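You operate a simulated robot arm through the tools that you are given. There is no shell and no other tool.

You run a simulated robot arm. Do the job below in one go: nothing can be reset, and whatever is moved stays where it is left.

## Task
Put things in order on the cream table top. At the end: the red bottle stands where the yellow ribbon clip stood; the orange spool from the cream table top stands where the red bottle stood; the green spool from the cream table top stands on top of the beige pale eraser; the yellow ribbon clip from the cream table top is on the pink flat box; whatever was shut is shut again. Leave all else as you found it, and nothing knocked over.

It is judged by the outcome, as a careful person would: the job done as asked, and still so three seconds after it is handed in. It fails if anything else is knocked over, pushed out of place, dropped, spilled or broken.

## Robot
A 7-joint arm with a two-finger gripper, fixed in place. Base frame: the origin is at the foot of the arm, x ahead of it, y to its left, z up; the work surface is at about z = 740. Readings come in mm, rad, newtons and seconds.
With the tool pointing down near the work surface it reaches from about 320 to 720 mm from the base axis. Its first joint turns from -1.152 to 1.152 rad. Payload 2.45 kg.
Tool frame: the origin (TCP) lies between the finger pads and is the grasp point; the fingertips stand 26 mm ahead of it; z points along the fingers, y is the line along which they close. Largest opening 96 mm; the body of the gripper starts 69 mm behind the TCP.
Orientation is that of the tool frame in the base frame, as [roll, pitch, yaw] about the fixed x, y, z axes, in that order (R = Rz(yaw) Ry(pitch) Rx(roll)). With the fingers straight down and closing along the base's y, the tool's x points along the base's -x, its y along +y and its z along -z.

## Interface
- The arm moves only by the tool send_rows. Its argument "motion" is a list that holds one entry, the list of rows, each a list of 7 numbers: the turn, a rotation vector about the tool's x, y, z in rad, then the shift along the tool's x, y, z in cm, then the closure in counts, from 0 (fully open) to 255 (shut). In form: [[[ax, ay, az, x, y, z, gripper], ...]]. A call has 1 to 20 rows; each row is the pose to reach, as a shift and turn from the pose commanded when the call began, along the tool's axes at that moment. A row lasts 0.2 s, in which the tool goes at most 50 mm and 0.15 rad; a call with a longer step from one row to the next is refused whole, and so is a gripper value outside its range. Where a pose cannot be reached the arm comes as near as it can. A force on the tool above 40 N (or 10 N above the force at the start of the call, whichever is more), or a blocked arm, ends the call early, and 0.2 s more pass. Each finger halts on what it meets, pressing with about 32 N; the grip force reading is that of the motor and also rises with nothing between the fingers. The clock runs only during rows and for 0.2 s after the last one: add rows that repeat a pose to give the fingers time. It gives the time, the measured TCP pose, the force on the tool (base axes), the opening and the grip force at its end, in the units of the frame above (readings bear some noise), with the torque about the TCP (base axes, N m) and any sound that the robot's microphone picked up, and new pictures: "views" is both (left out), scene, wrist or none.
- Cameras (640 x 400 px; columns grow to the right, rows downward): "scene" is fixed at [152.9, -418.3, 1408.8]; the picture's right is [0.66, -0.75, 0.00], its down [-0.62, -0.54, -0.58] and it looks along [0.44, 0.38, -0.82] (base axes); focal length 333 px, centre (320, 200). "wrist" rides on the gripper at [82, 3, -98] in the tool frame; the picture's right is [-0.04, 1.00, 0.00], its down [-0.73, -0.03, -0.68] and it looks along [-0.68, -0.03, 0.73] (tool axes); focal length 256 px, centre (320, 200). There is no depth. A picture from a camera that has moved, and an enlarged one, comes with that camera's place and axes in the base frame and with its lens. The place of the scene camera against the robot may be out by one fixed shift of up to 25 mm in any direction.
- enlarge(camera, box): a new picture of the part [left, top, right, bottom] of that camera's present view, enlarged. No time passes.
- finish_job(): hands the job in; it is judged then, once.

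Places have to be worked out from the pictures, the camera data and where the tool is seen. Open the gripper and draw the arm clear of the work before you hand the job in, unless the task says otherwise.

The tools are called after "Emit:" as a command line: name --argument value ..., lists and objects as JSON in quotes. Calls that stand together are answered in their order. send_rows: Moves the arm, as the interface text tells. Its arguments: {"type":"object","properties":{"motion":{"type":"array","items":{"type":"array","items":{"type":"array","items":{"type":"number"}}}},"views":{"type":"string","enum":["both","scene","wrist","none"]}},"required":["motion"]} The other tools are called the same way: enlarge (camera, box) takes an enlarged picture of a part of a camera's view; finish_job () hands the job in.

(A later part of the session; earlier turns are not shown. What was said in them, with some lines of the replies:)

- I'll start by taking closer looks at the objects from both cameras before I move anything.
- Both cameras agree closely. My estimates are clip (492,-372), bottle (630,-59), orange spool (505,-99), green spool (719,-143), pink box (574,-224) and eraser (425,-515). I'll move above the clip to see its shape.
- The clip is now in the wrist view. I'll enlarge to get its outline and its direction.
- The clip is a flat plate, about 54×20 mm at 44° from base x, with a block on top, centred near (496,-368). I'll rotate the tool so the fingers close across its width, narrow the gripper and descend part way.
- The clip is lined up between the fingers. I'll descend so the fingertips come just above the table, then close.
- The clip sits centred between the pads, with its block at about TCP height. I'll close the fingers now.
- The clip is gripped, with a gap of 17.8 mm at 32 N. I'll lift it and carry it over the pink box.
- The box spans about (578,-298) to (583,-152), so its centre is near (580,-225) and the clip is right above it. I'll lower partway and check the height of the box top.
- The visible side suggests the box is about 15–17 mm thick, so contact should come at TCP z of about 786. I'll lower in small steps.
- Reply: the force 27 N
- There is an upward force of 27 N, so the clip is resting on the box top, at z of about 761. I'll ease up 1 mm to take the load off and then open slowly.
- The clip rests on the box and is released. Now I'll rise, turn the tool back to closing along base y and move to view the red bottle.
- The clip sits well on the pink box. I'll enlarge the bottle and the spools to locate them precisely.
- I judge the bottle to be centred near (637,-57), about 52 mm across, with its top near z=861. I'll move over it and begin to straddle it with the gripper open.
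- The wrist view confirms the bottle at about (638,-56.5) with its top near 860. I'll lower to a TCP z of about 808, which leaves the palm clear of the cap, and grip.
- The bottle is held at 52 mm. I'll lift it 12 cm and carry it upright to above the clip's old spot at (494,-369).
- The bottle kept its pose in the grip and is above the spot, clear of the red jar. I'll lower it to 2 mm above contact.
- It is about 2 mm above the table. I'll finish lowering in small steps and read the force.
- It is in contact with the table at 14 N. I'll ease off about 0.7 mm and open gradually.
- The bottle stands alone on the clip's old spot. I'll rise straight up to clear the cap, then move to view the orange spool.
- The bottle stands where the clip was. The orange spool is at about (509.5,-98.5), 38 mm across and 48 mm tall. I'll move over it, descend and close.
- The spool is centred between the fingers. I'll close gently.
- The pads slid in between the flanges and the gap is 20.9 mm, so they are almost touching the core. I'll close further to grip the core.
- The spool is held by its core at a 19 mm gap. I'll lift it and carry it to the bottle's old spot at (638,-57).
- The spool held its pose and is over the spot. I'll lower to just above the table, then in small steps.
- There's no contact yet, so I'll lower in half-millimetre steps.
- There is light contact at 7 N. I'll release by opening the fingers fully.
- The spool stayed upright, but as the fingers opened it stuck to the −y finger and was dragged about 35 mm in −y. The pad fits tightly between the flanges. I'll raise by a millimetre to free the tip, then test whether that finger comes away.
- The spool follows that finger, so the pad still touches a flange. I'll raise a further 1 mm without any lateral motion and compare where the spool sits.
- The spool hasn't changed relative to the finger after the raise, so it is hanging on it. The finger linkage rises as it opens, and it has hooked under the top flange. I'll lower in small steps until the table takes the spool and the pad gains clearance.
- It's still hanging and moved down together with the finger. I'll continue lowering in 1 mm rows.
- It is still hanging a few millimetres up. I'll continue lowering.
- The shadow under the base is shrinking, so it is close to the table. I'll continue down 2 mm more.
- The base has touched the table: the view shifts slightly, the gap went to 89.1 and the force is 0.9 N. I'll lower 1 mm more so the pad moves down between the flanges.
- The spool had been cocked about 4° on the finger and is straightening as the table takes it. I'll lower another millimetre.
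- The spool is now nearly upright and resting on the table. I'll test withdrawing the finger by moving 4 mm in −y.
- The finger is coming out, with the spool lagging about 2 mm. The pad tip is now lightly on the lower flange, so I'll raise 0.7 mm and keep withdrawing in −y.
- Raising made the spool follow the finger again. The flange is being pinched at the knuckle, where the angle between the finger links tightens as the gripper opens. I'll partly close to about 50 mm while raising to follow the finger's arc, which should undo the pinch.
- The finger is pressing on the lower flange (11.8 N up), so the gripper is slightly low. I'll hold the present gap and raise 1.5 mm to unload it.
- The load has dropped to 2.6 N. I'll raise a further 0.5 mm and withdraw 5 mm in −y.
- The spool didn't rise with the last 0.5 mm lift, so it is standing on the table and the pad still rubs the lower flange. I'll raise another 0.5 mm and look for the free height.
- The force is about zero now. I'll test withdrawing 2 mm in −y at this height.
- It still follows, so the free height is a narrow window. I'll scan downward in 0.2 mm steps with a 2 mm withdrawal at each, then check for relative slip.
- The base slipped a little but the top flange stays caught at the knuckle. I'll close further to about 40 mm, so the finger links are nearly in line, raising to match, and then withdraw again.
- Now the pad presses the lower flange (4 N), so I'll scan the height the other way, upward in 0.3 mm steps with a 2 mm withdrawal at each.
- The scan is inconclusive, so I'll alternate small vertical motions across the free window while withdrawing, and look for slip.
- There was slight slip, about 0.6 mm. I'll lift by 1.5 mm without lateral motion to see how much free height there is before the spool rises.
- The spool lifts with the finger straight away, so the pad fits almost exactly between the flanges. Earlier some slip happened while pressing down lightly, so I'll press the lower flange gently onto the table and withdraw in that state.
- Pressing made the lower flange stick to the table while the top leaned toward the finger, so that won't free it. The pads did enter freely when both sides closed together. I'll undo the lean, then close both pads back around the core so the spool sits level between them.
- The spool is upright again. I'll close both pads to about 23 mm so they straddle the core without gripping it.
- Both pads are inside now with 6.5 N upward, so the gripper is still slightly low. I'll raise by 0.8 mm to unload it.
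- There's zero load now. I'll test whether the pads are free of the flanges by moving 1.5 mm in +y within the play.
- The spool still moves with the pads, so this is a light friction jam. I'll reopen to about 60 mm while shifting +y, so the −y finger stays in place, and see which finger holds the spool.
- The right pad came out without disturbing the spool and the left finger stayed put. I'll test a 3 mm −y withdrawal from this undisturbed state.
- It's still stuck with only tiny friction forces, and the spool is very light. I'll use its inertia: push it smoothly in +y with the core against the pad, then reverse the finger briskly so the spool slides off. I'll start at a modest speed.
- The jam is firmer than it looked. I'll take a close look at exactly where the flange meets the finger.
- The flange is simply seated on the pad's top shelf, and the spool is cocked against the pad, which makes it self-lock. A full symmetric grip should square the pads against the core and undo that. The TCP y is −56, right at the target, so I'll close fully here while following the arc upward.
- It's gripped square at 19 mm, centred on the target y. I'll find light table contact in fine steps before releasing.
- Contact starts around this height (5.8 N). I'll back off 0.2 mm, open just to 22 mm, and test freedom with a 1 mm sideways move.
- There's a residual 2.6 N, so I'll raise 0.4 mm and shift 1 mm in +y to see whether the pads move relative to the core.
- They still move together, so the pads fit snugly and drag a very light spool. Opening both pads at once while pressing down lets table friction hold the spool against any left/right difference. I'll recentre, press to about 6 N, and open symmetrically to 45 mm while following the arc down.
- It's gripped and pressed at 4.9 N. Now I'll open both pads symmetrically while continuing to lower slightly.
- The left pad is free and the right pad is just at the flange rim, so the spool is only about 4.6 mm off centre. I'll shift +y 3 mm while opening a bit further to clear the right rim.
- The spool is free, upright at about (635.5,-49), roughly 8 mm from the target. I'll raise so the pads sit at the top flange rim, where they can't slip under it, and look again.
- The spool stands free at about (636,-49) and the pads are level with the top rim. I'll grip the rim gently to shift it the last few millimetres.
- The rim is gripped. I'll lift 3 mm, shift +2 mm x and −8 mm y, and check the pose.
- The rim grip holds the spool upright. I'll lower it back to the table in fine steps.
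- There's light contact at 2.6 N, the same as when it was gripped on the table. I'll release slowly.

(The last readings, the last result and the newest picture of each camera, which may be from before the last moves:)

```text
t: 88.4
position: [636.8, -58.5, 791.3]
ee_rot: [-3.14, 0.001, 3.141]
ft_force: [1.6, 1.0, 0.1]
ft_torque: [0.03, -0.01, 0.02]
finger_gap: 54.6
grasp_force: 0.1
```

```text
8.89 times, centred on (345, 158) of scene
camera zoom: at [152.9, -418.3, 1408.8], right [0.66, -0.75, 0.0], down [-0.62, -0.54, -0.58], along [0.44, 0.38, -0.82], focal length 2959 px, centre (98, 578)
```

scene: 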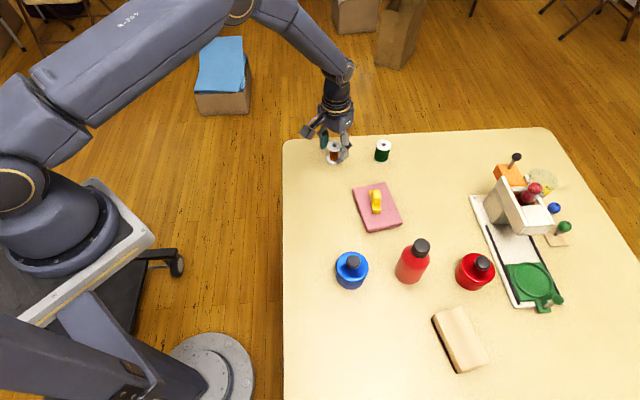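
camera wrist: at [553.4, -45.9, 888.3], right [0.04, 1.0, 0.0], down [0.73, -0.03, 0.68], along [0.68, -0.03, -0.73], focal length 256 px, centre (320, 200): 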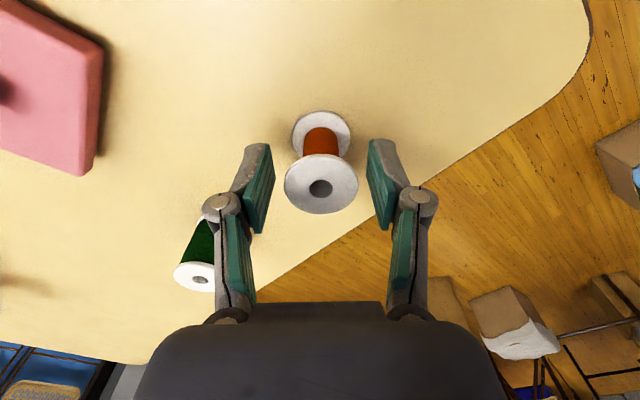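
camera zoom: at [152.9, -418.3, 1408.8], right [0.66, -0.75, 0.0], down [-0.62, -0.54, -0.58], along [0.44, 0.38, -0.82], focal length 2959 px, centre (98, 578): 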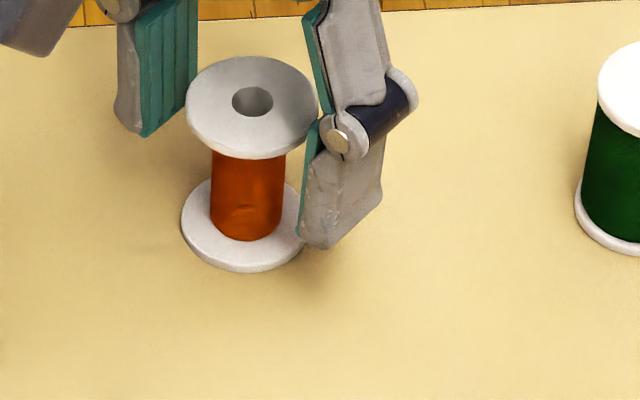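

The orange spool stands at the bottle's old spot, matching within about 1–2 mm. I'll rise straight up, turn slightly toward the green spool's radial direction, and view it.

Emit:
send_rows --motion '[[[0, 0, 0, 0, 0, -2, 110], [0, 0, 0, 0, 0, -6, 80], [0, 0, 0, 0, 0, -10.9, 40], [0, 0, 0.1, 0, -3, -10.9, 0], [0, 0, 0.2, 0, -6, -10.9, 0], [0, 0, 0.2, 0, -8.5, -10.9, 0], [0, 0, 0.2, 0, -8.5, -10.9, 0]]]' --views "both"

Emit:
enlarge --camera "wrist" --box '[240, 90, 400, 230]'

Emit:
enlarge --camera "scene" --box '[320, 130, 400, 180]'

```text
t: 90.0
position: [637.8, -143.1, 901.7]
ee_rot: [3.14, 0.0, 2.941]
ft_force: [-0.3, -0.2, 0.6]
ft_torque: [0.01, -0.01, 0.0]
finger_gap: 95.8
grasp_force: 0.0
camera wrist: at [557.8, -123.0, 997.0], right [0.24, 0.97, 0.0], down [0.71, -0.17, 0.68], along [0.66, -0.16, -0.73], focal length 256 px, centre (320, 200)
```

scene: 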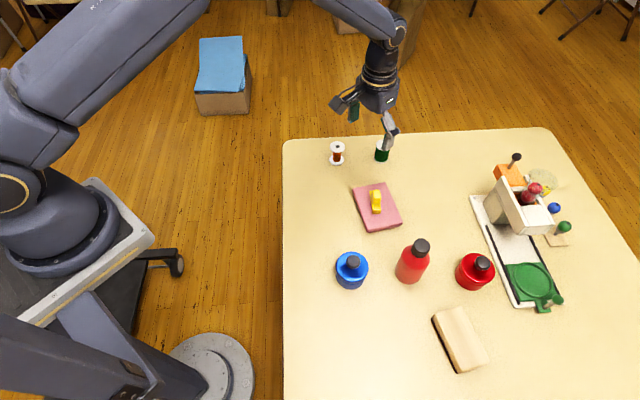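
wrist: 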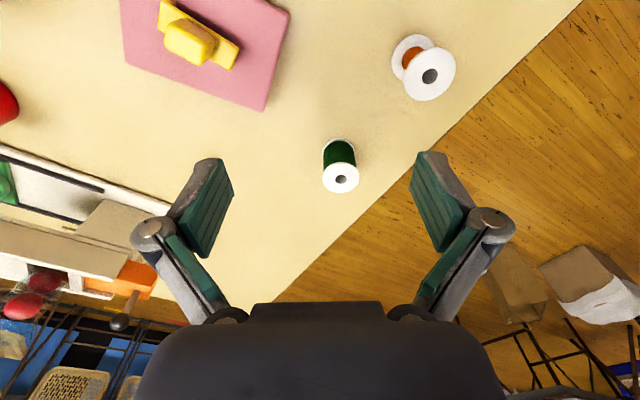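

```text
2.86 times, centred on (320, 160) of wrist
camera zoom: at [557.8, -123.0, 997.0], right [0.24, 0.97, 0.0], down [0.71, -0.17, 0.68], along [0.66, -0.16, -0.73], focal length 731 px, centre (320, 314)
```

zoom: 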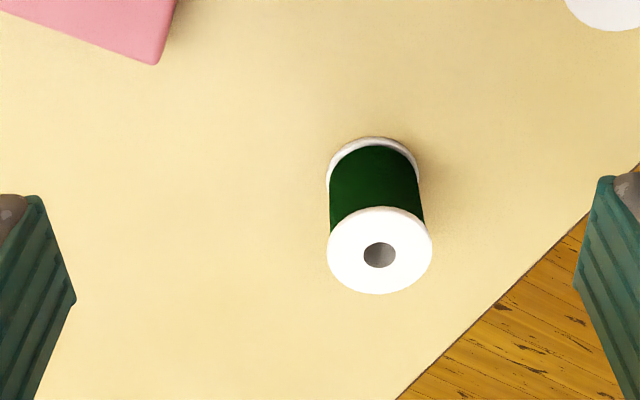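

```text
8.00 times, centred on (360, 155) of scene
camera zoom: at [152.9, -418.3, 1408.8], right [0.66, -0.75, 0.0], down [-0.62, -0.54, -0.58], along [0.44, 0.38, -0.82], focal length 2663 px, centre (0, 560)
```

zoom: 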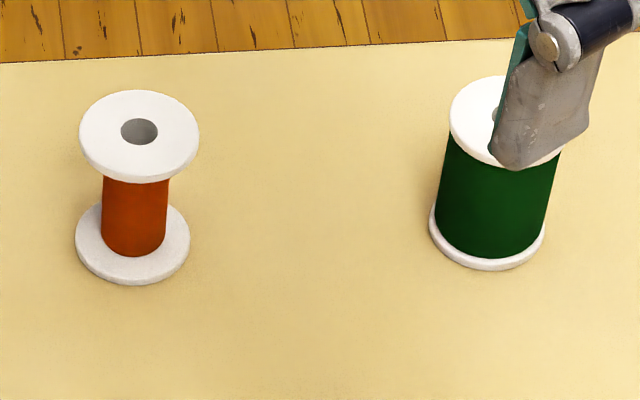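

The orange spool is fine. The green spool is at about (721.5,-140), 735 mm out, which is beyond vertical reach. I'll tilt the fingers outward about 14° and move above it.

Emit:
send_rows --motion '[[[0, -0.1, 0, -2, 0.4, 0, 0], [0, -0.2, 0, -4, 0.9, 0.5, 0], [0, -0.25, 0, -6, 1.4, 2.5, 0], [0, -0.25, 0, -8.08, 1.9, 4.5, 0], [0, -0.25, 0, -8.08, 1.9, 4.5, 0]]]' --views "both"

Emit:
enlarge --camera "wrist" --box '[240, 90, 400, 230]'

```text
t: 91.2
position: [720.7, -138.6, 855.6]
ee_rot: [-3.141, 0.25, 2.94]
ft_force: [0.5, 0.2, 0.3]
ft_torque: [0.02, 0.0, 0.0]
finger_gap: 96.0
grasp_force: 0.1
camera wrist: at [620.2, -115.0, 928.9], right [0.24, 0.97, 0.01], down [0.53, -0.14, 0.84], along [0.82, -0.19, -0.54], focal length 256 px, centre (320, 200)
```

scene: 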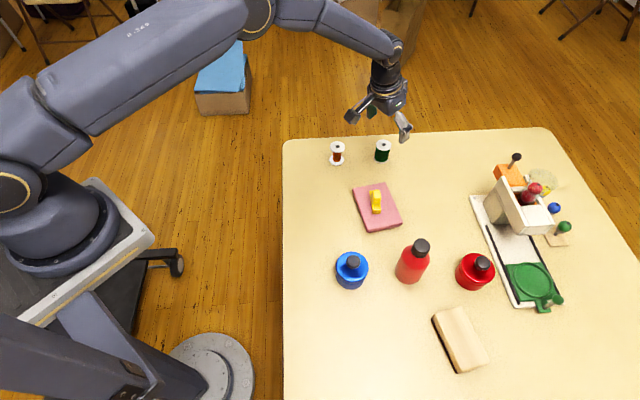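
wrist: 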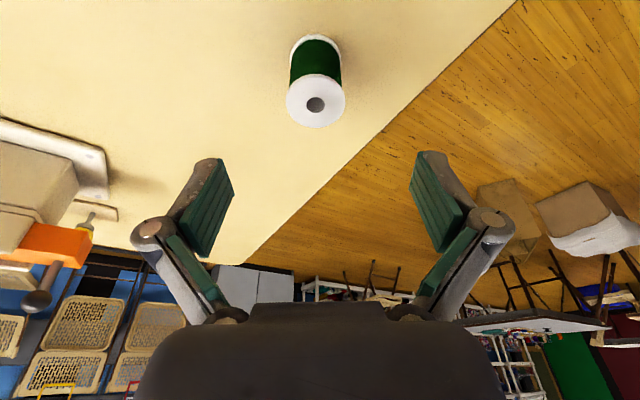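

```text
2.86 times, centred on (320, 160) of wrist
camera zoom: at [620.2, -115.0, 928.9], right [0.24, 0.97, 0.01], down [0.53, -0.14, 0.84], along [0.82, -0.19, -0.54], focal length 731 px, centre (320, 314)
```

zoom: 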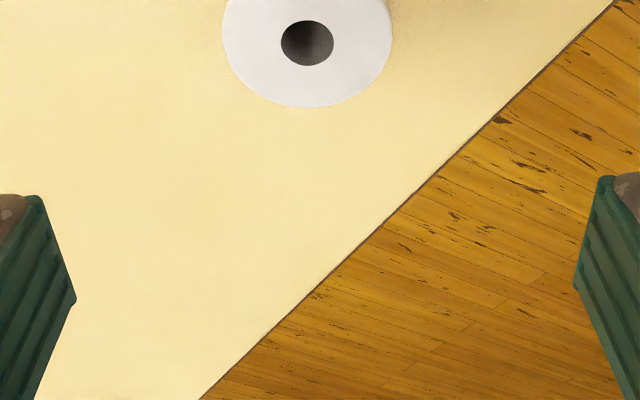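

The pose is reachable and the spool top is at (721.8,-140.8), matching the TCP. I'll descend vertically until the pads are level with the top rim.

Emit:
send_rows --motion '[[[0, 0, 0, 0.49, 0, 1.94, 0], [0, 0, 0, 0.99, 0, 3.88, 30], [0, 0, 0, 1.36, 0, 5.33, 60], [0, 0, 0, 1.58, 0, 6.2, 90], [0, 0, 0, 1.58, 0, 6.2, 110], [0, 0, 0, 1.58, 0, 6.2, 110]]]' --views "both"

Emit:
enlarge --camera "wrist" --box '[220, 100, 420, 260]'

Emit:
enlarge --camera "scene" --box '[360, 120, 410, 170]'

```text
t: 92.6
position: [719.9, -138.8, 791.6]
ee_rot: [3.141, 0.249, 2.942]
ft_force: [-0.2, 0.5, 0.5]
ft_torque: [0.01, 0.02, -0.01]
finger_gap: 54.8
grasp_force: 0.1
camera wrist: at [619.2, -115.7, 864.5], right [0.24, 0.97, 0.01], down [0.53, -0.14, 0.84], along [0.82, -0.19, -0.54], focal length 256 px, centre (320, 200)
```

scene: 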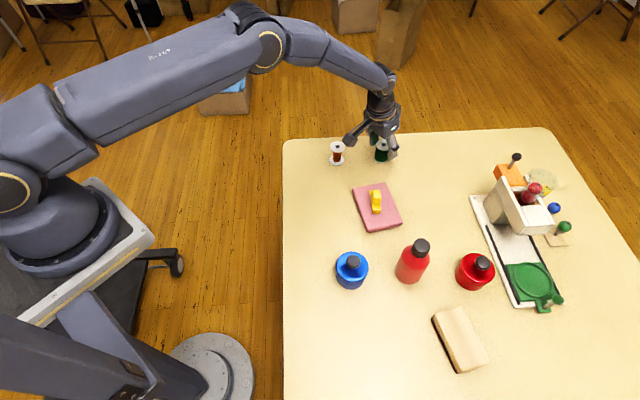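
wrist: 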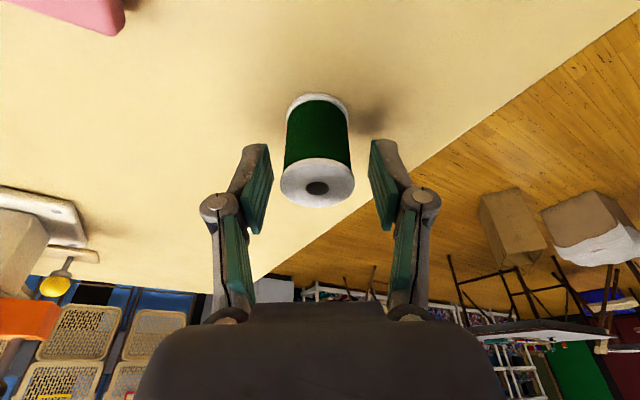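

```text
2.50 times, centred on (320, 180) of wrist
camera zoom: at [619.2, -115.7, 864.5], right [0.24, 0.97, 0.01], down [0.53, -0.14, 0.84], along [0.82, -0.19, -0.54], focal length 640 px, centre (320, 250)
```

zoom: 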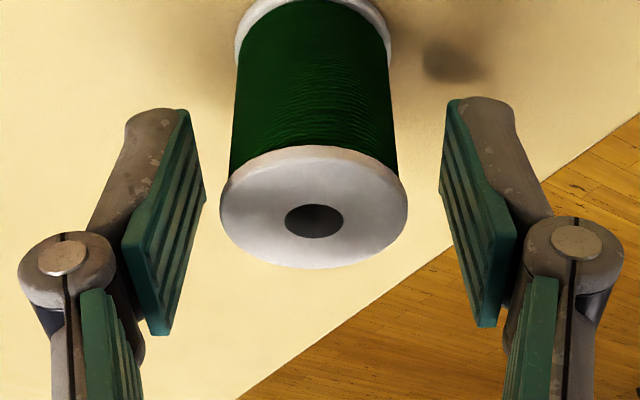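

```text
8.00 times, centred on (385, 145) of scene
camera zoom: at [152.9, -418.3, 1408.8], right [0.66, -0.75, 0.0], down [-0.62, -0.54, -0.58], along [0.44, 0.38, -0.82], focal length 2663 px, centre (-200, 640)
```

zoom: 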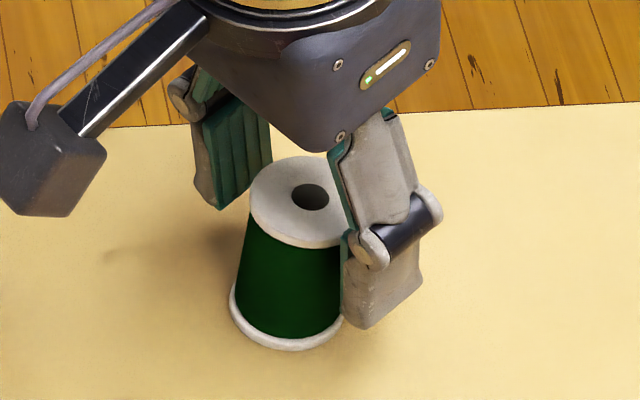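

The spool sits about 1.5 mm to the −y side of centre. I'll correct that and close on the rim.

Emit:
send_rows --motion '[[[0, 0, 0, 0, -0.15, 0, 110], [0, 0, 0, 0, -0.15, 0, 130], [0, 0, 0, 0, -0.15, 0, 142], [0, 0, 0, 0, -0.15, 0, 150], [0, 0, 0, 0, -0.15, 0, 160], [0, 0, 0, 0, -0.15, 0, 185], [0, 0, 0, 0, -0.15, 0, 185]]]' --views "none"

Emit:
enlarge --camera "wrist" --box '[220, 100, 420, 260]'

Emit:
enlarge --camera "scene" --box '[360, 120, 410, 170]'

```text
t: 94.2
position: [720.4, -141.3, 791.3]
ee_rot: [3.141, 0.25, 2.941]
ft_force: [0.2, -0.1, 0.9]
ft_torque: [0.01, -0.01, 0.0]
finger_gap: 36.2
grasp_force: 31.8
```

```text
2.50 times, centred on (320, 180) of wrist
camera zoom: at [619.2, -117.0, 864.8], right [0.24, 0.97, 0.01], down [0.53, -0.14, 0.84], along [0.82, -0.19, -0.54], focal length 640 px, centre (320, 250)
```

zoom: 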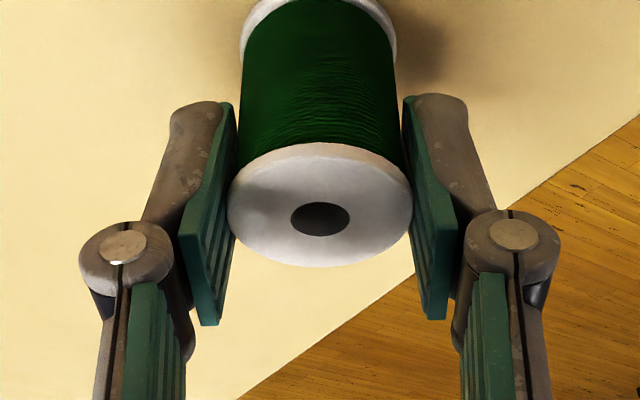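

```text
8.00 times, centred on (385, 145) of scene
camera zoom: at [152.9, -418.3, 1408.8], right [0.66, -0.75, 0.0], down [-0.62, -0.54, -0.58], along [0.44, 0.38, -0.82], focal length 2663 px, centre (-200, 640)
```

zoom: 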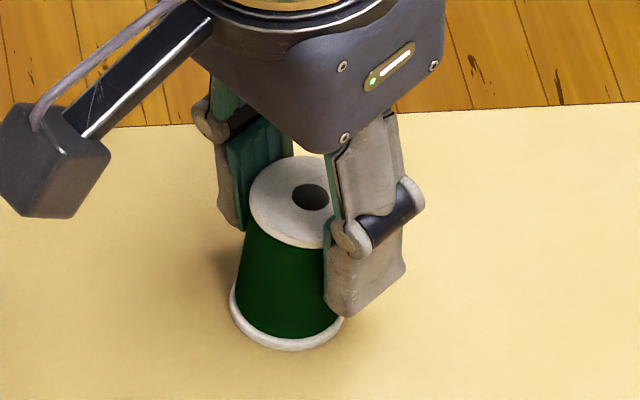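

The green spool is held by its rim at a 36 mm gap. I'll lift it well above the bottle's height before any sideways travel.

Emit:
send_rows --motion '[[[0, 0, 0, -0.5, 0, -1.94, 190], [0, 0, 0, -1.24, 0, -4.85, 190], [0, 0, 0, -0.86, 0, -9.58, 190], [0, 0, 0, -0.49, 0, -14.32, 190], [0, 0, 0, -0.64, -2.27, -17.17, 190], [0, 0, 0, -0.64, -2.27, -17.17, 190]]]' --views "both"

Emit:
enlarge --camera "wrist" --box '[220, 60, 420, 260]'

```text
t: 95.6
position: [680.1, -155.2, 959.2]
ee_rot: [3.141, 0.25, 2.943]
ft_force: [-0.6, 0.6, -0.6]
ft_torque: [0.02, 0.0, -0.02]
finger_gap: 36.3
grasp_force: 32.4
camera wrist: at [579.4, -132.4, 1032.5], right [0.24, 0.97, 0.01], down [0.53, -0.14, 0.84], along [0.82, -0.19, -0.54], focal length 256 px, centre (320, 200)
```

scene: 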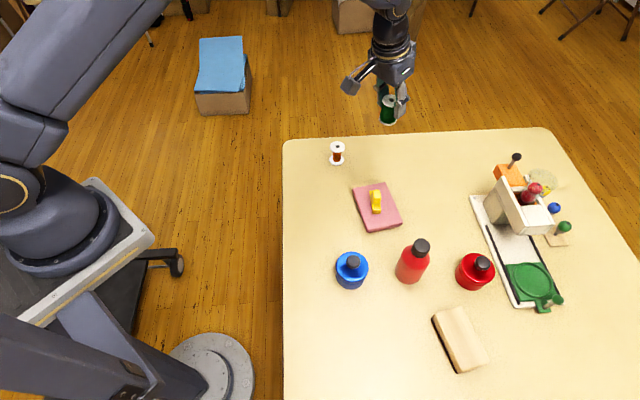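
wrist: 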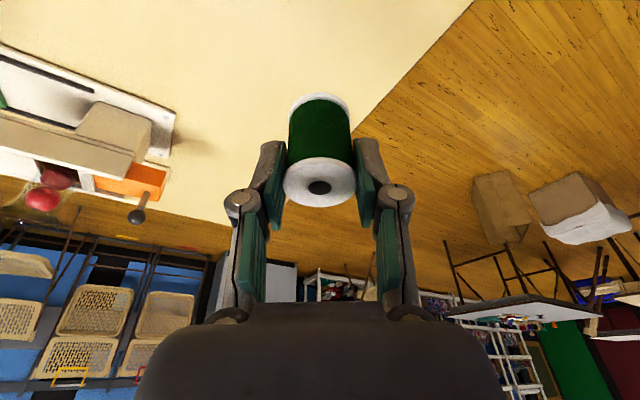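

```text
2.00 times, centred on (320, 160) of wrist
camera zoom: at [579.4, -132.4, 1032.5], right [0.24, 0.97, 0.01], down [0.53, -0.14, 0.84], along [0.82, -0.19, -0.54], focal length 512 px, centre (320, 280)
```

zoom: 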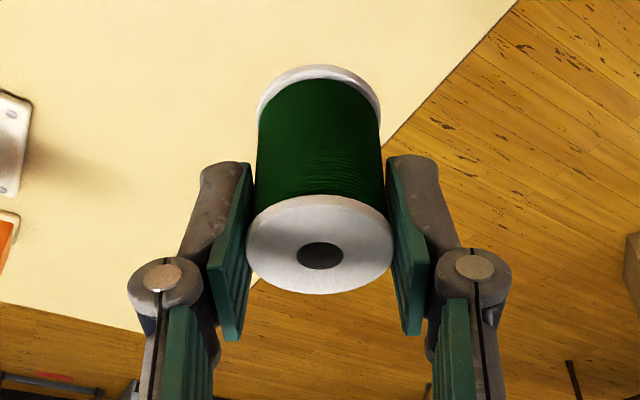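

The spool is steady, with its bottom near z=908, above the bottle top. I'll carry it over to above the eraser while turning the heading.

Emit:
send_rows --motion '[[[0.0168, 0, 0.066, 1.7, -3.98, -0.43, 190], [0.0336, 0, 0.132, 3.4, -7.96, -0.87, 190], [0.0504, 0, 0.198, 5.1, -11.94, -1.3, 190], [0.0672, 0, 0.264, 6.8, -15.92, -1.73, 190], [0.084, 0, 0.33, 8.5, -19.9, -2.17, 190], [0.1008, 0, 0.396, 10.2, -23.88, -2.6, 190], [0.1176, 0, 0.462, 11.9, -27.86, -3.03, 190], [0.1344, 0, 0.528, 13.6, -31.84, -3.46, 190], [0.1512, 0, 0.594, 15.3, -35.82, -3.9, 190], [0.168, 0, 0.66, 17.0, -39.8, -4.33, 190], [0.168, 0, 0.66, 17.0, -39.8, -4.33, 190]]]' --views "both"

```text
t: 98.0
position: [428.6, -514.2, 960.0]
ee_rot: [3.141, 0.248, 2.26]
ft_force: [0.3, 0.6, 0.2]
ft_torque: [-0.02, 0.0, 0.0]
finger_gap: 36.0
grasp_force: 32.1
camera wrist: at [364.9, -431.0, 1032.7], right [0.8, 0.61, 0.01], down [0.32, -0.44, 0.84], along [0.51, -0.66, -0.54], focal length 256 px, centre (320, 200)
```

scene: 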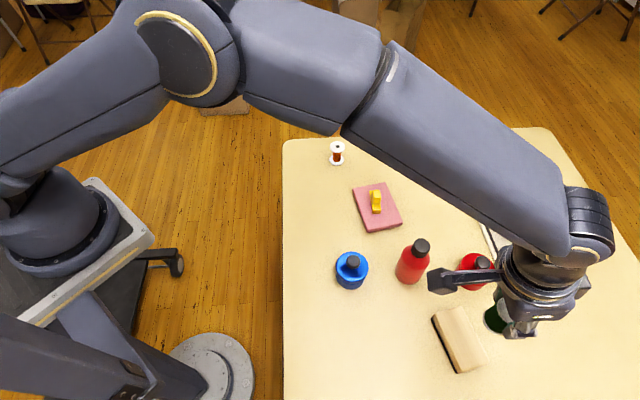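
wrist: 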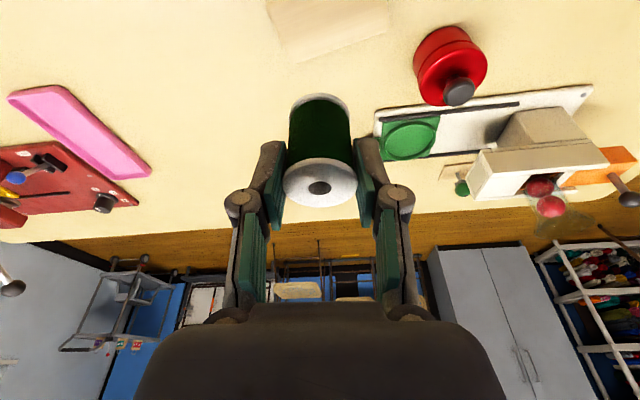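

The eraser is just visible at the top edge, and I estimate its centre near (432,-509). I'll back off 60 mm radially so the wrist camera sees it whole.

Emit:
send_rows --motion '[[[0, 0, 0, 2.9, 0, -0.74, 190], [0, 0, 0, 5.81, 0, -1.48, 190], [0, 0, 0, 5.81, 0, -1.48, 190]]]' --views "both"

Emit:
enlarge --camera "wrist" --box '[230, 10, 420, 150]'

Emit:
enlarge --camera "scene" --box '[420, 290, 500, 390]'

```text
t: 98.8
position: [390.4, -465.9, 959.1]
ee_rot: [3.14, 0.249, 2.26]
ft_force: [-0.2, -0.2, -0.3]
ft_torque: [-0.03, -0.01, 0.01]
finger_gap: 35.9
grasp_force: 31.4
camera wrist: at [327.0, -383.6, 1031.9], right [0.8, 0.61, 0.01], down [0.32, -0.44, 0.84], along [0.51, -0.66, -0.54], focal length 256 px, centre (320, 200)
```

scene: 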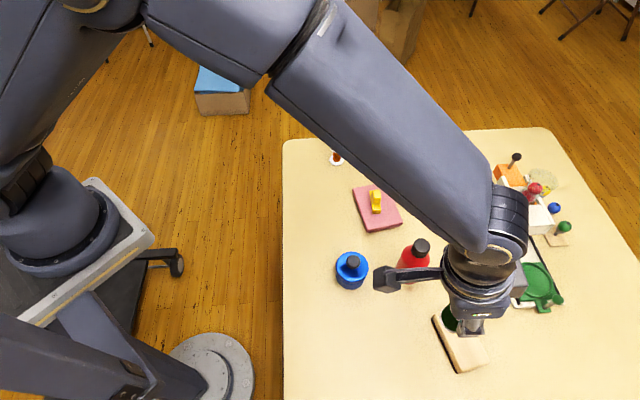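
wrist: 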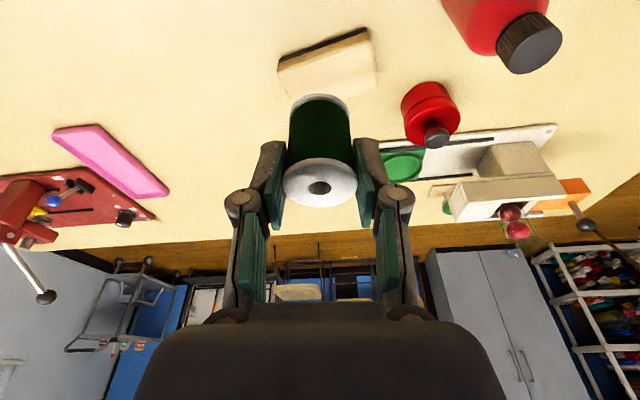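

```text
2.86 times, centred on (325, 80) of wrist
camera zoom: at [327.0, -383.6, 1031.9], right [0.8, 0.61, 0.01], down [0.32, -0.44, 0.84], along [0.51, -0.66, -0.54], focal length 731 px, centre (306, 543)
```

zoom: 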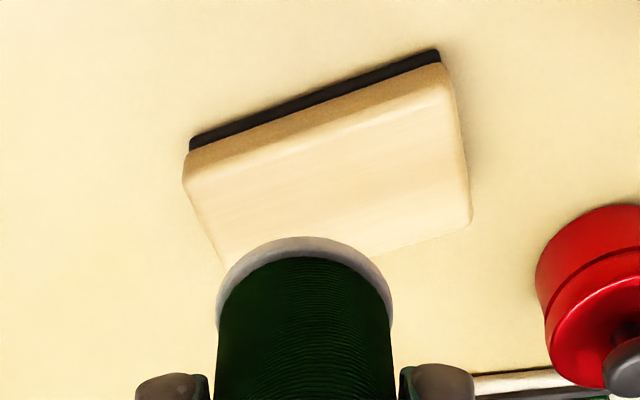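

```text
4.00 times, centred on (460, 340) of scene
camera zoom: at [152.9, -418.3, 1408.8], right [0.66, -0.75, 0.0], down [-0.62, -0.54, -0.58], along [0.44, 0.38, -0.82], focal length 1332 px, centre (-240, -360)
```

zoom: 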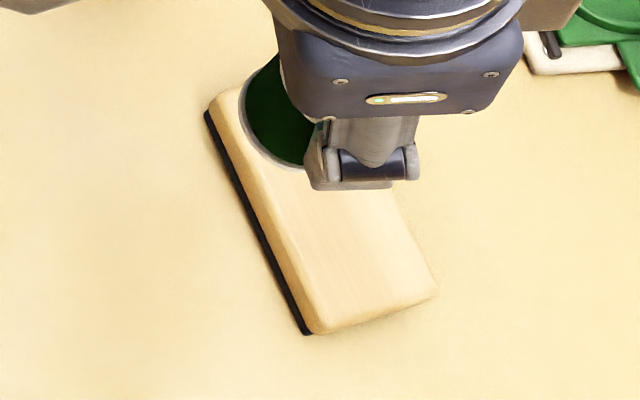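

The eraser's top is at about z=765, 101×53 mm, centred near (437,-510). I'll move over its centre at a height where the spool is still clear.

Emit:
send_rows --motion '[[[0, 0, 0, -1.3, 0.2, 3.4, 190], [0, 0, 0, -2.6, 0.4, 6.8, 190], [0, 0, 0, -3.92, 0.62, 10.18, 190], [0, 0, 0, -3.92, 0.62, 10.18, 190]]]' --views "both"

Emit:
enlarge --camera "wrist" --box '[200, 0, 440, 150]'

Emit:
enlarge --camera "scene" --box '[420, 290, 500, 390]'

```text
t: 99.8
position: [436.8, -510.6, 870.7]
ee_rot: [3.141, 0.25, 2.26]
ft_force: [0.1, -0.6, -0.6]
ft_torque: [-0.02, -0.02, -0.01]
finger_gap: 36.1
grasp_force: 32.4
camera wrist: at [372.8, -427.1, 943.8], right [0.8, 0.61, 0.01], down [0.32, -0.44, 0.84], along [0.51, -0.66, -0.54], focal length 256 px, centre (320, 200)
```

scene: 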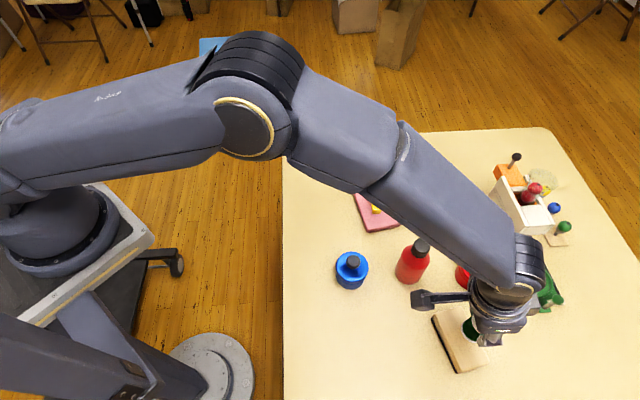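
wrist: 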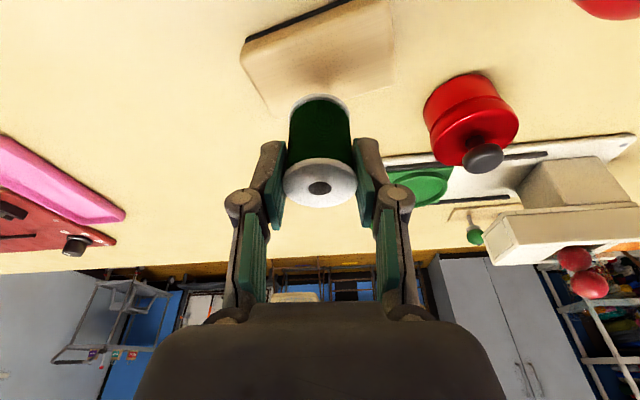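

```text
2.67 times, centred on (320, 75) of wrist
camera zoom: at [372.8, -427.1, 943.8], right [0.8, 0.61, 0.01], down [0.32, -0.44, 0.84], along [0.51, -0.66, -0.54], focal length 683 px, centre (320, 533)
```

zoom: 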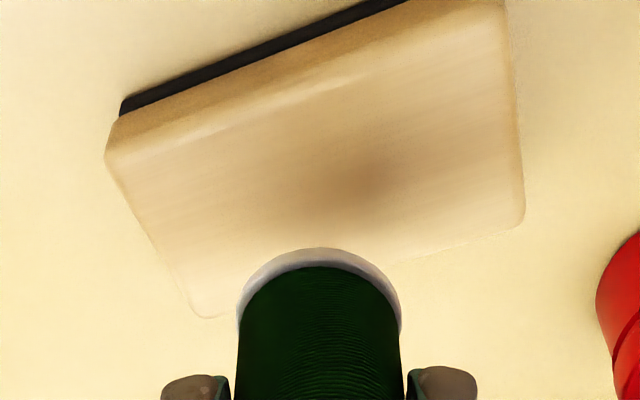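

```text
4.00 times, centred on (460, 340) of scene
camera zoom: at [152.9, -418.3, 1408.8], right [0.66, -0.75, 0.0], down [-0.62, -0.54, -0.58], along [0.44, 0.38, -0.82], focal length 1332 px, centre (-240, -360)
```

zoom: 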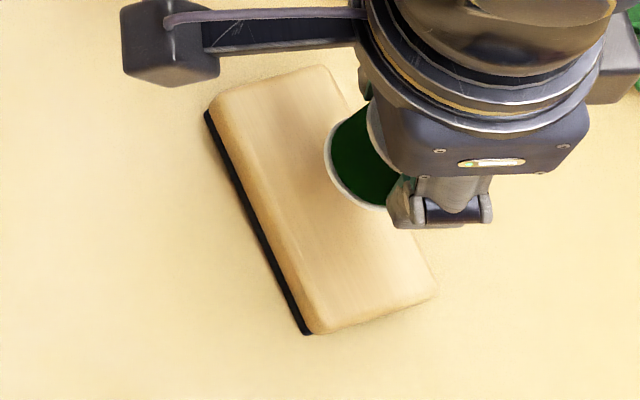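

The spool is centred over the eraser, whose centre is at about (438.5,-507.5). I'll lower to a few millimetres above its top.

Emit:
send_rows --motion '[[[0, 0, 0, 0.42, 0.06, 1.55, 190], [0, 0, 0, 0.83, 0.12, 3.1, 190], [0, 0, 0, 1.24, 0.17, 4.64, 190], [0, 0, 0, 1.24, 0.17, 4.64, 190]]]' --views "both"

Emit:
enlarge --camera "wrist" --box '[200, 0, 440, 150]'

Emit:
enlarge --camera "scene" --box '[420, 290, 500, 390]'

```text
t: 100.8
position: [437.1, -508.6, 823.9]
ee_rot: [3.141, 0.251, 2.26]
ft_force: [-0.2, -0.1, -0.1]
ft_torque: [0.01, 0.03, 0.0]
finger_gap: 36.0
grasp_force: 32.2
camera wrist: at [373.3, -426.5, 896.0], right [0.8, 0.61, 0.01], down [0.32, -0.44, 0.84], along [0.51, -0.66, -0.54], focal length 256 px, centre (320, 200)
```

scene: 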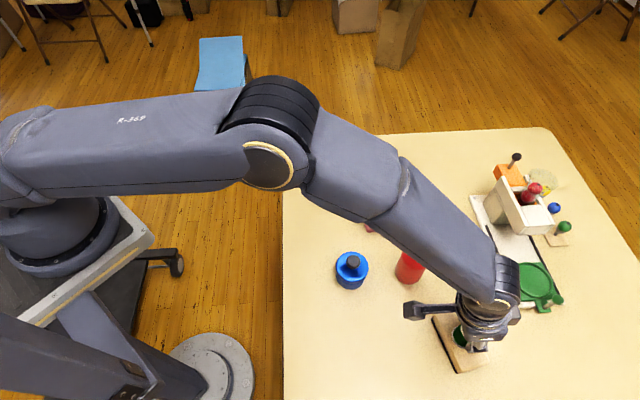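
wrist: 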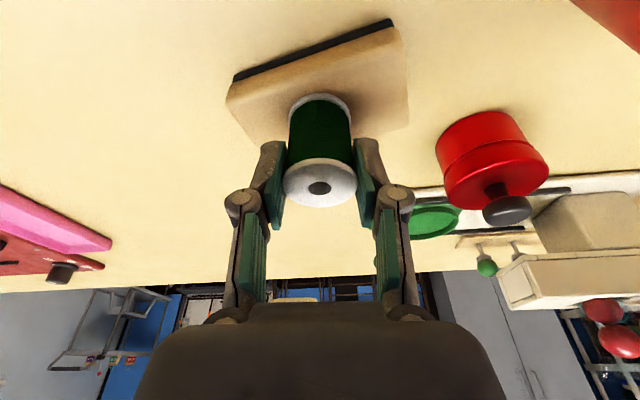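

```text
2.67 times, centred on (320, 75) of wrist
camera zoom: at [373.3, -426.5, 896.0], right [0.8, 0.61, 0.01], down [0.32, -0.44, 0.84], along [0.51, -0.66, -0.54], focal length 683 px, centre (320, 533)
```

zoom: 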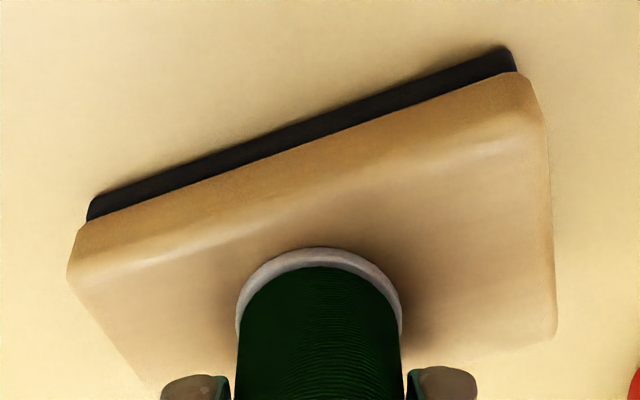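

```text
4.00 times, centred on (460, 340) of scene
camera zoom: at [152.9, -418.3, 1408.8], right [0.66, -0.75, 0.0], down [-0.62, -0.54, -0.58], along [0.44, 0.38, -0.82], focal length 1332 px, centre (-240, -360)
```

zoom: 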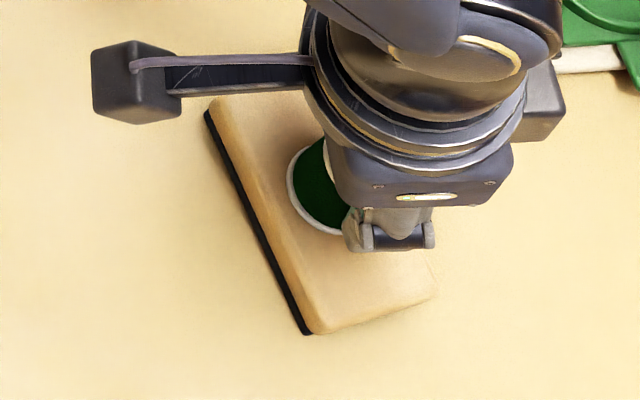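

It's well centred with only a few millimetres to go. I'll lower in small steps with force readings.

Emit:
send_rows --motion '[[[0, 0, 0, 0.037, 0, 0.145, 190], [0, 0, 0, 0.074, 0, 0.29, 190], [0, 0, 0, 0.086, 0, 0.34, 190], [0, 0, 0, 0.086, 0, 0.34, 190]]]' --views "none"

```text
t: 101.8
position: [436.5, -509.7, 822.5]
ee_rot: [3.14, 0.258, 2.26]
ft_force: [-4.7, 8.9, 33.3]
ft_torque: [0.34, 0.23, 0.05]
finger_gap: 36.2
grasp_force: 31.4
```

It's already in contact at 33 N, so the top is a bit higher than I estimated. I'll ease back up to relieve the load.

Emit:
send_rows --motion '[[[0, 0, 0, -0.025, 0, -0.1, 190], [0, 0, 0, -0.05, 0, -0.2, 190], [0, 0, 0, -0.05, 0, -0.2, 190]]]' --views "none"

Emit:
enlarge --camera "scene" --box '[420, 290, 500, 390]'

Emit:
enlarge --camera "wrist" --box '[200, 20, 440, 220]'

```text
t: 102.6
position: [436.8, -509.4, 822.9]
ee_rot: [3.14, 0.253, 2.259]
ft_force: [5.5, -5.5, 15.6]
ft_torque: [-0.44, -0.32, 0.02]
finger_gap: 35.8
grasp_force: 32.3
```

```text
4.00 times, centred on (460, 340) of scene
camera zoom: at [152.8, -418.2, 1408.8], right [0.66, -0.75, 0.0], down [-0.62, -0.54, -0.58], along [0.44, 0.38, -0.82], focal length 1332 px, centre (-240, -360)
```

zoom: 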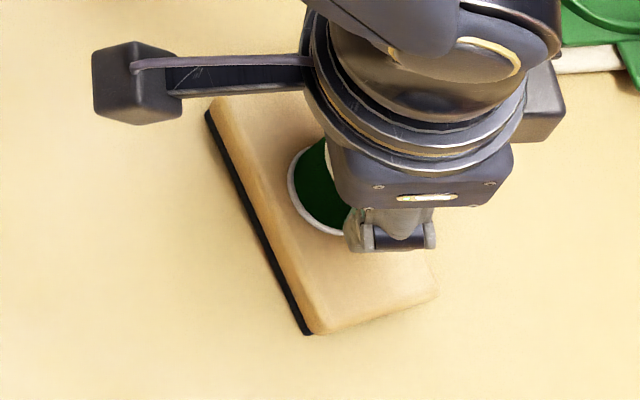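

```text
2.00 times, centred on (320, 120) of wrist
camera zoom: at [373.6, -426.8, 895.0], right [0.8, 0.61, 0.01], down [0.32, -0.44, 0.84], along [0.51, -0.67, -0.54], focal length 512 px, centre (320, 360)
```

zoom: 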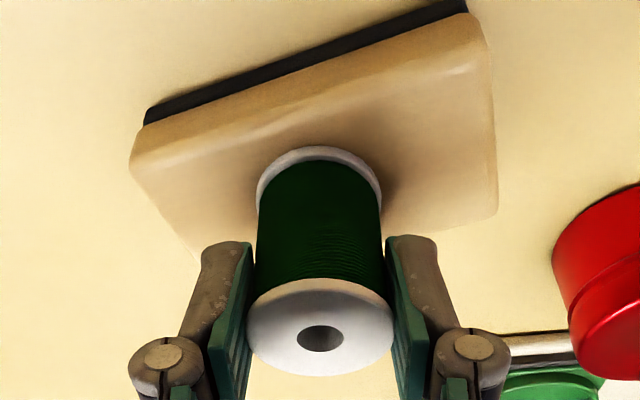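

The eraser is unmoved. I'll raise another 0.8 mm until the load is just light.

Emit:
send_rows --motion '[[[0, 0, 0, -0.01, 0, -0.04, 190], [0, 0, 0, -0.02, 0, -0.08, 190], [0, 0, 0, -0.02, 0, -0.08, 190]]]' --views "none"

```text
t: 103.4
position: [436.8, -508.8, 821.4]
ee_rot: [-3.141, 0.25, 2.259]
ft_force: [3.6, -5.3, 13.8]
ft_torque: [-0.39, -0.27, 0.02]
finger_gap: 35.6
grasp_force: 31.7
```

Emit:
send_rows --motion '[[[0, 0, 0, -0.015, 0, -0.06, 190], [0, 0, 0, -0.03, 0, -0.12, 190], [0, 0, 0, -0.03, 0, -0.12, 190]]]' --views "none"

Emit:
enlarge --camera "wrist" --box '[200, 20, 440, 220]'

```text
t: 104.2
position: [435.8, -507.1, 821.2]
ee_rot: [3.141, 0.246, 2.26]
ft_force: [0.5, -1.4, 5.5]
ft_torque: [-0.14, -0.07, 0.01]
finger_gap: 35.6
grasp_force: 31.8
```

```text
2.00 times, centred on (320, 120) of wrist
camera zoom: at [372.8, -425.5, 895.8], right [0.8, 0.61, 0.01], down [0.32, -0.44, 0.84], along [0.51, -0.66, -0.55], focal length 512 px, centre (320, 360)
```

zoom: 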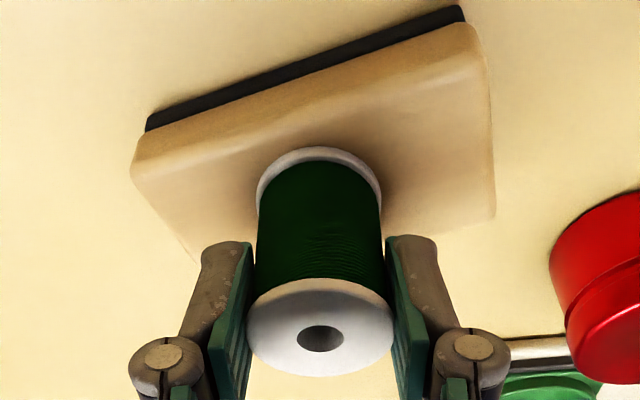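

The load is down to 5.5 N and the spool is still upright in the grip. I'll raise 0.3 mm more and open slowly.

Emit:
send_rows --motion '[[[0, 0, 0, -0.008, 0, -0.03, 185], [0, 0, 0, -0.008, 0, -0.03, 170], [0, 0, 0, -0.008, 0, -0.03, 160], [0, 0, 0, -0.008, 0, -0.03, 150], [0, 0, 0, -0.008, 0, -0.03, 135], [0, 0, 0, -0.008, 0, -0.03, 110], [0, 0, 0, -0.008, 0, -0.03, 110]]]' --views "both"

Emit:
enlarge --camera "wrist" --box '[200, 20, 440, 220]'

Emit:
enlarge --camera "scene" --box '[420, 290, 500, 390]'

```text
t: 105.8
position: [437.0, -508.1, 824.4]
ee_rot: [3.141, 0.247, 2.26]
ft_force: [-0.1, -0.1, 0.0]
ft_torque: [0.0, -0.01, 0.01]
finger_gap: 54.7
grasp_force: 0.1
camera wrist: at [373.5, -426.4, 896.9], right [0.8, 0.61, 0.01], down [0.32, -0.44, 0.84], along [0.51, -0.66, -0.54], focal length 256 px, centre (320, 200)
```

scene: 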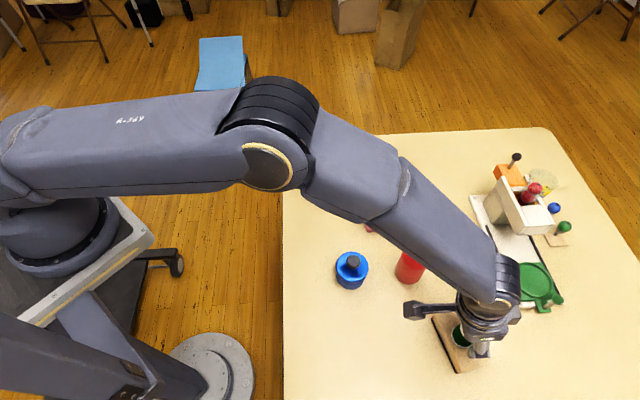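
wrist: 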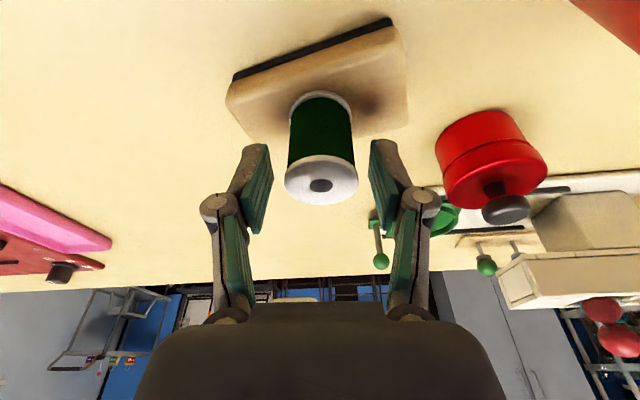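

```text
2.00 times, centred on (320, 120) of wrist
camera zoom: at [373.5, -426.4, 896.9], right [0.8, 0.61, 0.01], down [0.32, -0.44, 0.84], along [0.51, -0.66, -0.54], focal length 512 px, centre (320, 360)
```

zoom: 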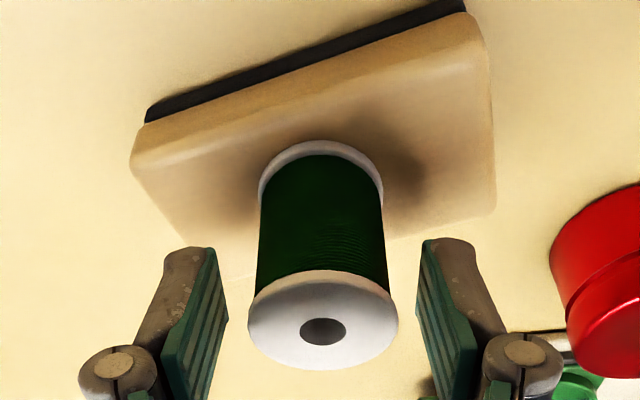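

```text
4.00 times, centred on (460, 340) of scene
camera zoom: at [152.9, -418.3, 1408.8], right [0.66, -0.75, 0.0], down [-0.62, -0.54, -0.58], along [0.44, 0.38, -0.82], focal length 1332 px, centre (-240, -360)
```

zoom: 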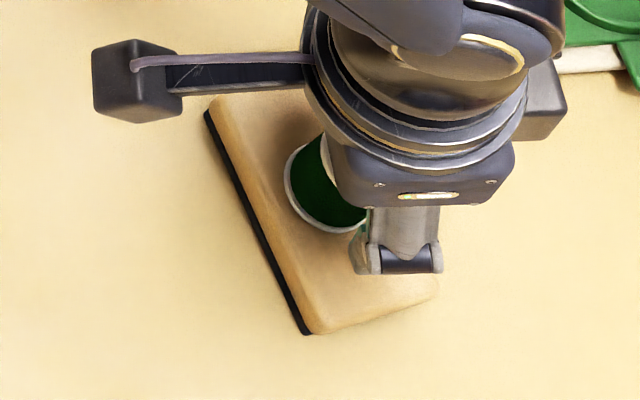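

The green spool stands upright on the eraser and is released. I'll retreat straight up.

Emit:
send_rows --motion '[[[0, 0, 0, -0.5, 0, -1.94, 110], [0, 0, 0, -1.48, 0, -5.8, 90], [0, 0, 0, -2.47, 0, -9.7, 50], [0, 0, 0, -3.46, 0, -13.57, 0], [0, 0, 0, -3.46, 0, -13.57, 0]]]' --views "both"

```text
t: 107.0
position: [436.5, -508.7, 962.6]
ee_rot: [3.141, 0.25, 2.26]
ft_force: [-0.1, 0.0, -0.7]
ft_torque: [0.02, 0.01, 0.02]
finger_gap: 95.8
grasp_force: 0.1
camera wrist: at [373.5, -427.0, 1036.5], right [0.8, 0.61, 0.01], down [0.32, -0.44, 0.84], along [0.51, -0.66, -0.54], focal length 256 px, centre (320, 200)
```

scene: 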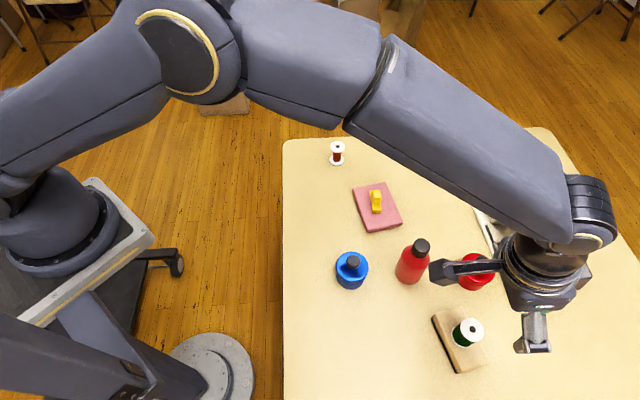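
wrist: 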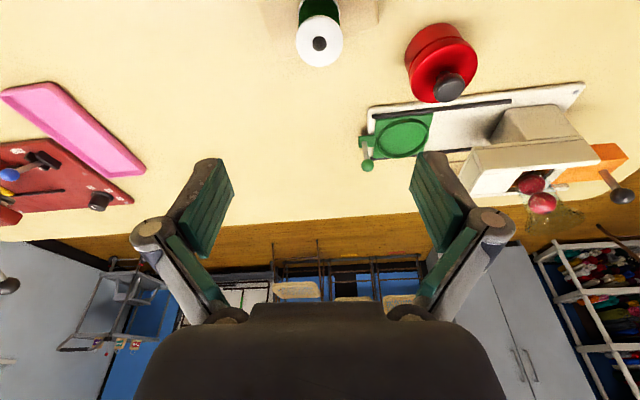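

Everything is standing. I'll retract the arm back toward its starting region, well above all the objects.

Emit:
send_rows --motion '[[[0, 0, 0, -0.7, 0, -2.8, 0], [-0.0217, 0, -0.0853, 3.21, 2.39, -3.2, 0], [-0.0434, 0, -0.1706, 6.42, 4.78, -4.6, 0], [-0.0651, 0, -0.2559, 9.63, 7.17, -5.9, 0], [-0.0868, 0, -0.3412, 12.84, 9.56, -7.3, 0], [-0.1085, 0, -0.4265, 16.05, 11.95, -8.7, 0], [-0.1302, 0, -0.5118, 19.26, 14.34, -10.0, 0], [-0.1519, 0, -0.5971, 22.47, 16.73, -11.3, 0], [-0.1736, 0, -0.6824, 25.68, 19.12, -12.6, 0], [-0.1953, 0, -0.7677, 28.89, 21.51, -13.8, 0], [-0.217, 0, -0.853, 32.1, 23.9, -14.9, 0], [-0.217, 0, -0.853, 32.1, 23.9, -14.9, 0]]]' --views "both"

Emit:
enlarge --camera "scene" --box '[320, 220, 520, 380]'

Emit:
enlarge --camera "scene" --box '[280, 110, 440, 240]'

```text
t: 109.6
position: [400.4, -87.8, 1029.4]
ee_rot: [3.141, 0.25, 3.141]
ft_force: [0.4, -0.2, -0.1]
ft_torque: [-0.02, 0.0, 0.03]
finger_gap: 95.7
grasp_force: 0.0
camera wrist: at [296.2, -84.0, 1102.7], right [0.04, 1.0, 0.01], down [0.54, -0.03, 0.84], along [0.84, -0.03, -0.54], focal length 256 px, centre (320, 200)
```

scene: 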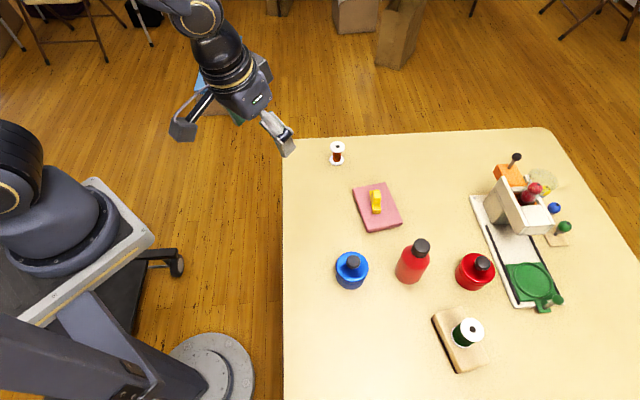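
wrist: 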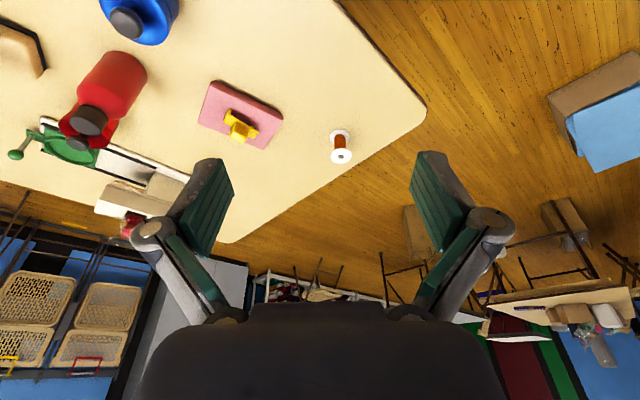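

```text
2.50 times, centred on (420, 300) of scene
camera zoom: at [152.9, -418.3, 1408.8], right [0.66, -0.75, 0.0], down [-0.62, -0.54, -0.58], along [0.44, 0.38, -0.82], focal length 832 px, centre (70, -50)
```

zoom: 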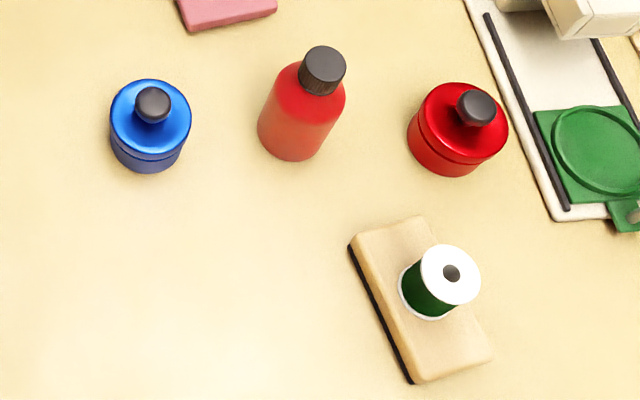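

```text
3.08 times, centred on (360, 175) of scene
camera zoom: at [152.9, -418.3, 1408.8], right [0.66, -0.75, 0.0], down [-0.62, -0.54, -0.58], along [0.44, 0.38, -0.82], focal length 1024 px, centre (197, 277)
```

zoom: 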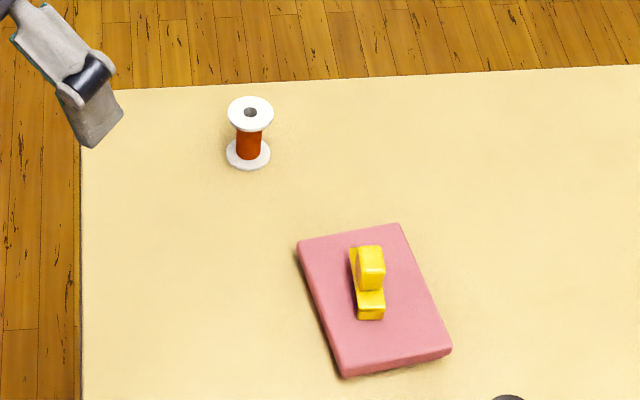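

All four items are where they should be. The clip is on the pink box, the bottle is at the clip's old spot, the orange spool is at the bottle's old spot, and the green spool is on the eraser. The jars, eraser and box haven't moved, the gripper is open and the arm is clear, so I'm handing the job in.

Emit:
finish_job

```text
The job is handed in.
```

The job is done and handed in, and the final pictures show everything standing:

- **Yellow ribbon clip:** it lies near the middle of the pink flat box.
- **Red bottle:** it stands where the clip was, within a few millimetres by the pictures.
- **Orange spool:** it stands where the bottle was, also within a few millimetres. It snagged on a finger during its first release and was dragged about 35 mm. It stayed upright and touched nothing else, and I freed it and set it back in place.
- **Green spool:** it stands upright near the middle of the eraser. I pressed it down harder than intended on contact, about 33 N, but the eraser did not shift.

I opened nothing, and the blue and red jars are still shut. The rest of the table looks as I found it. The gripper is open and the arm is back near its starting position, clear of the work.
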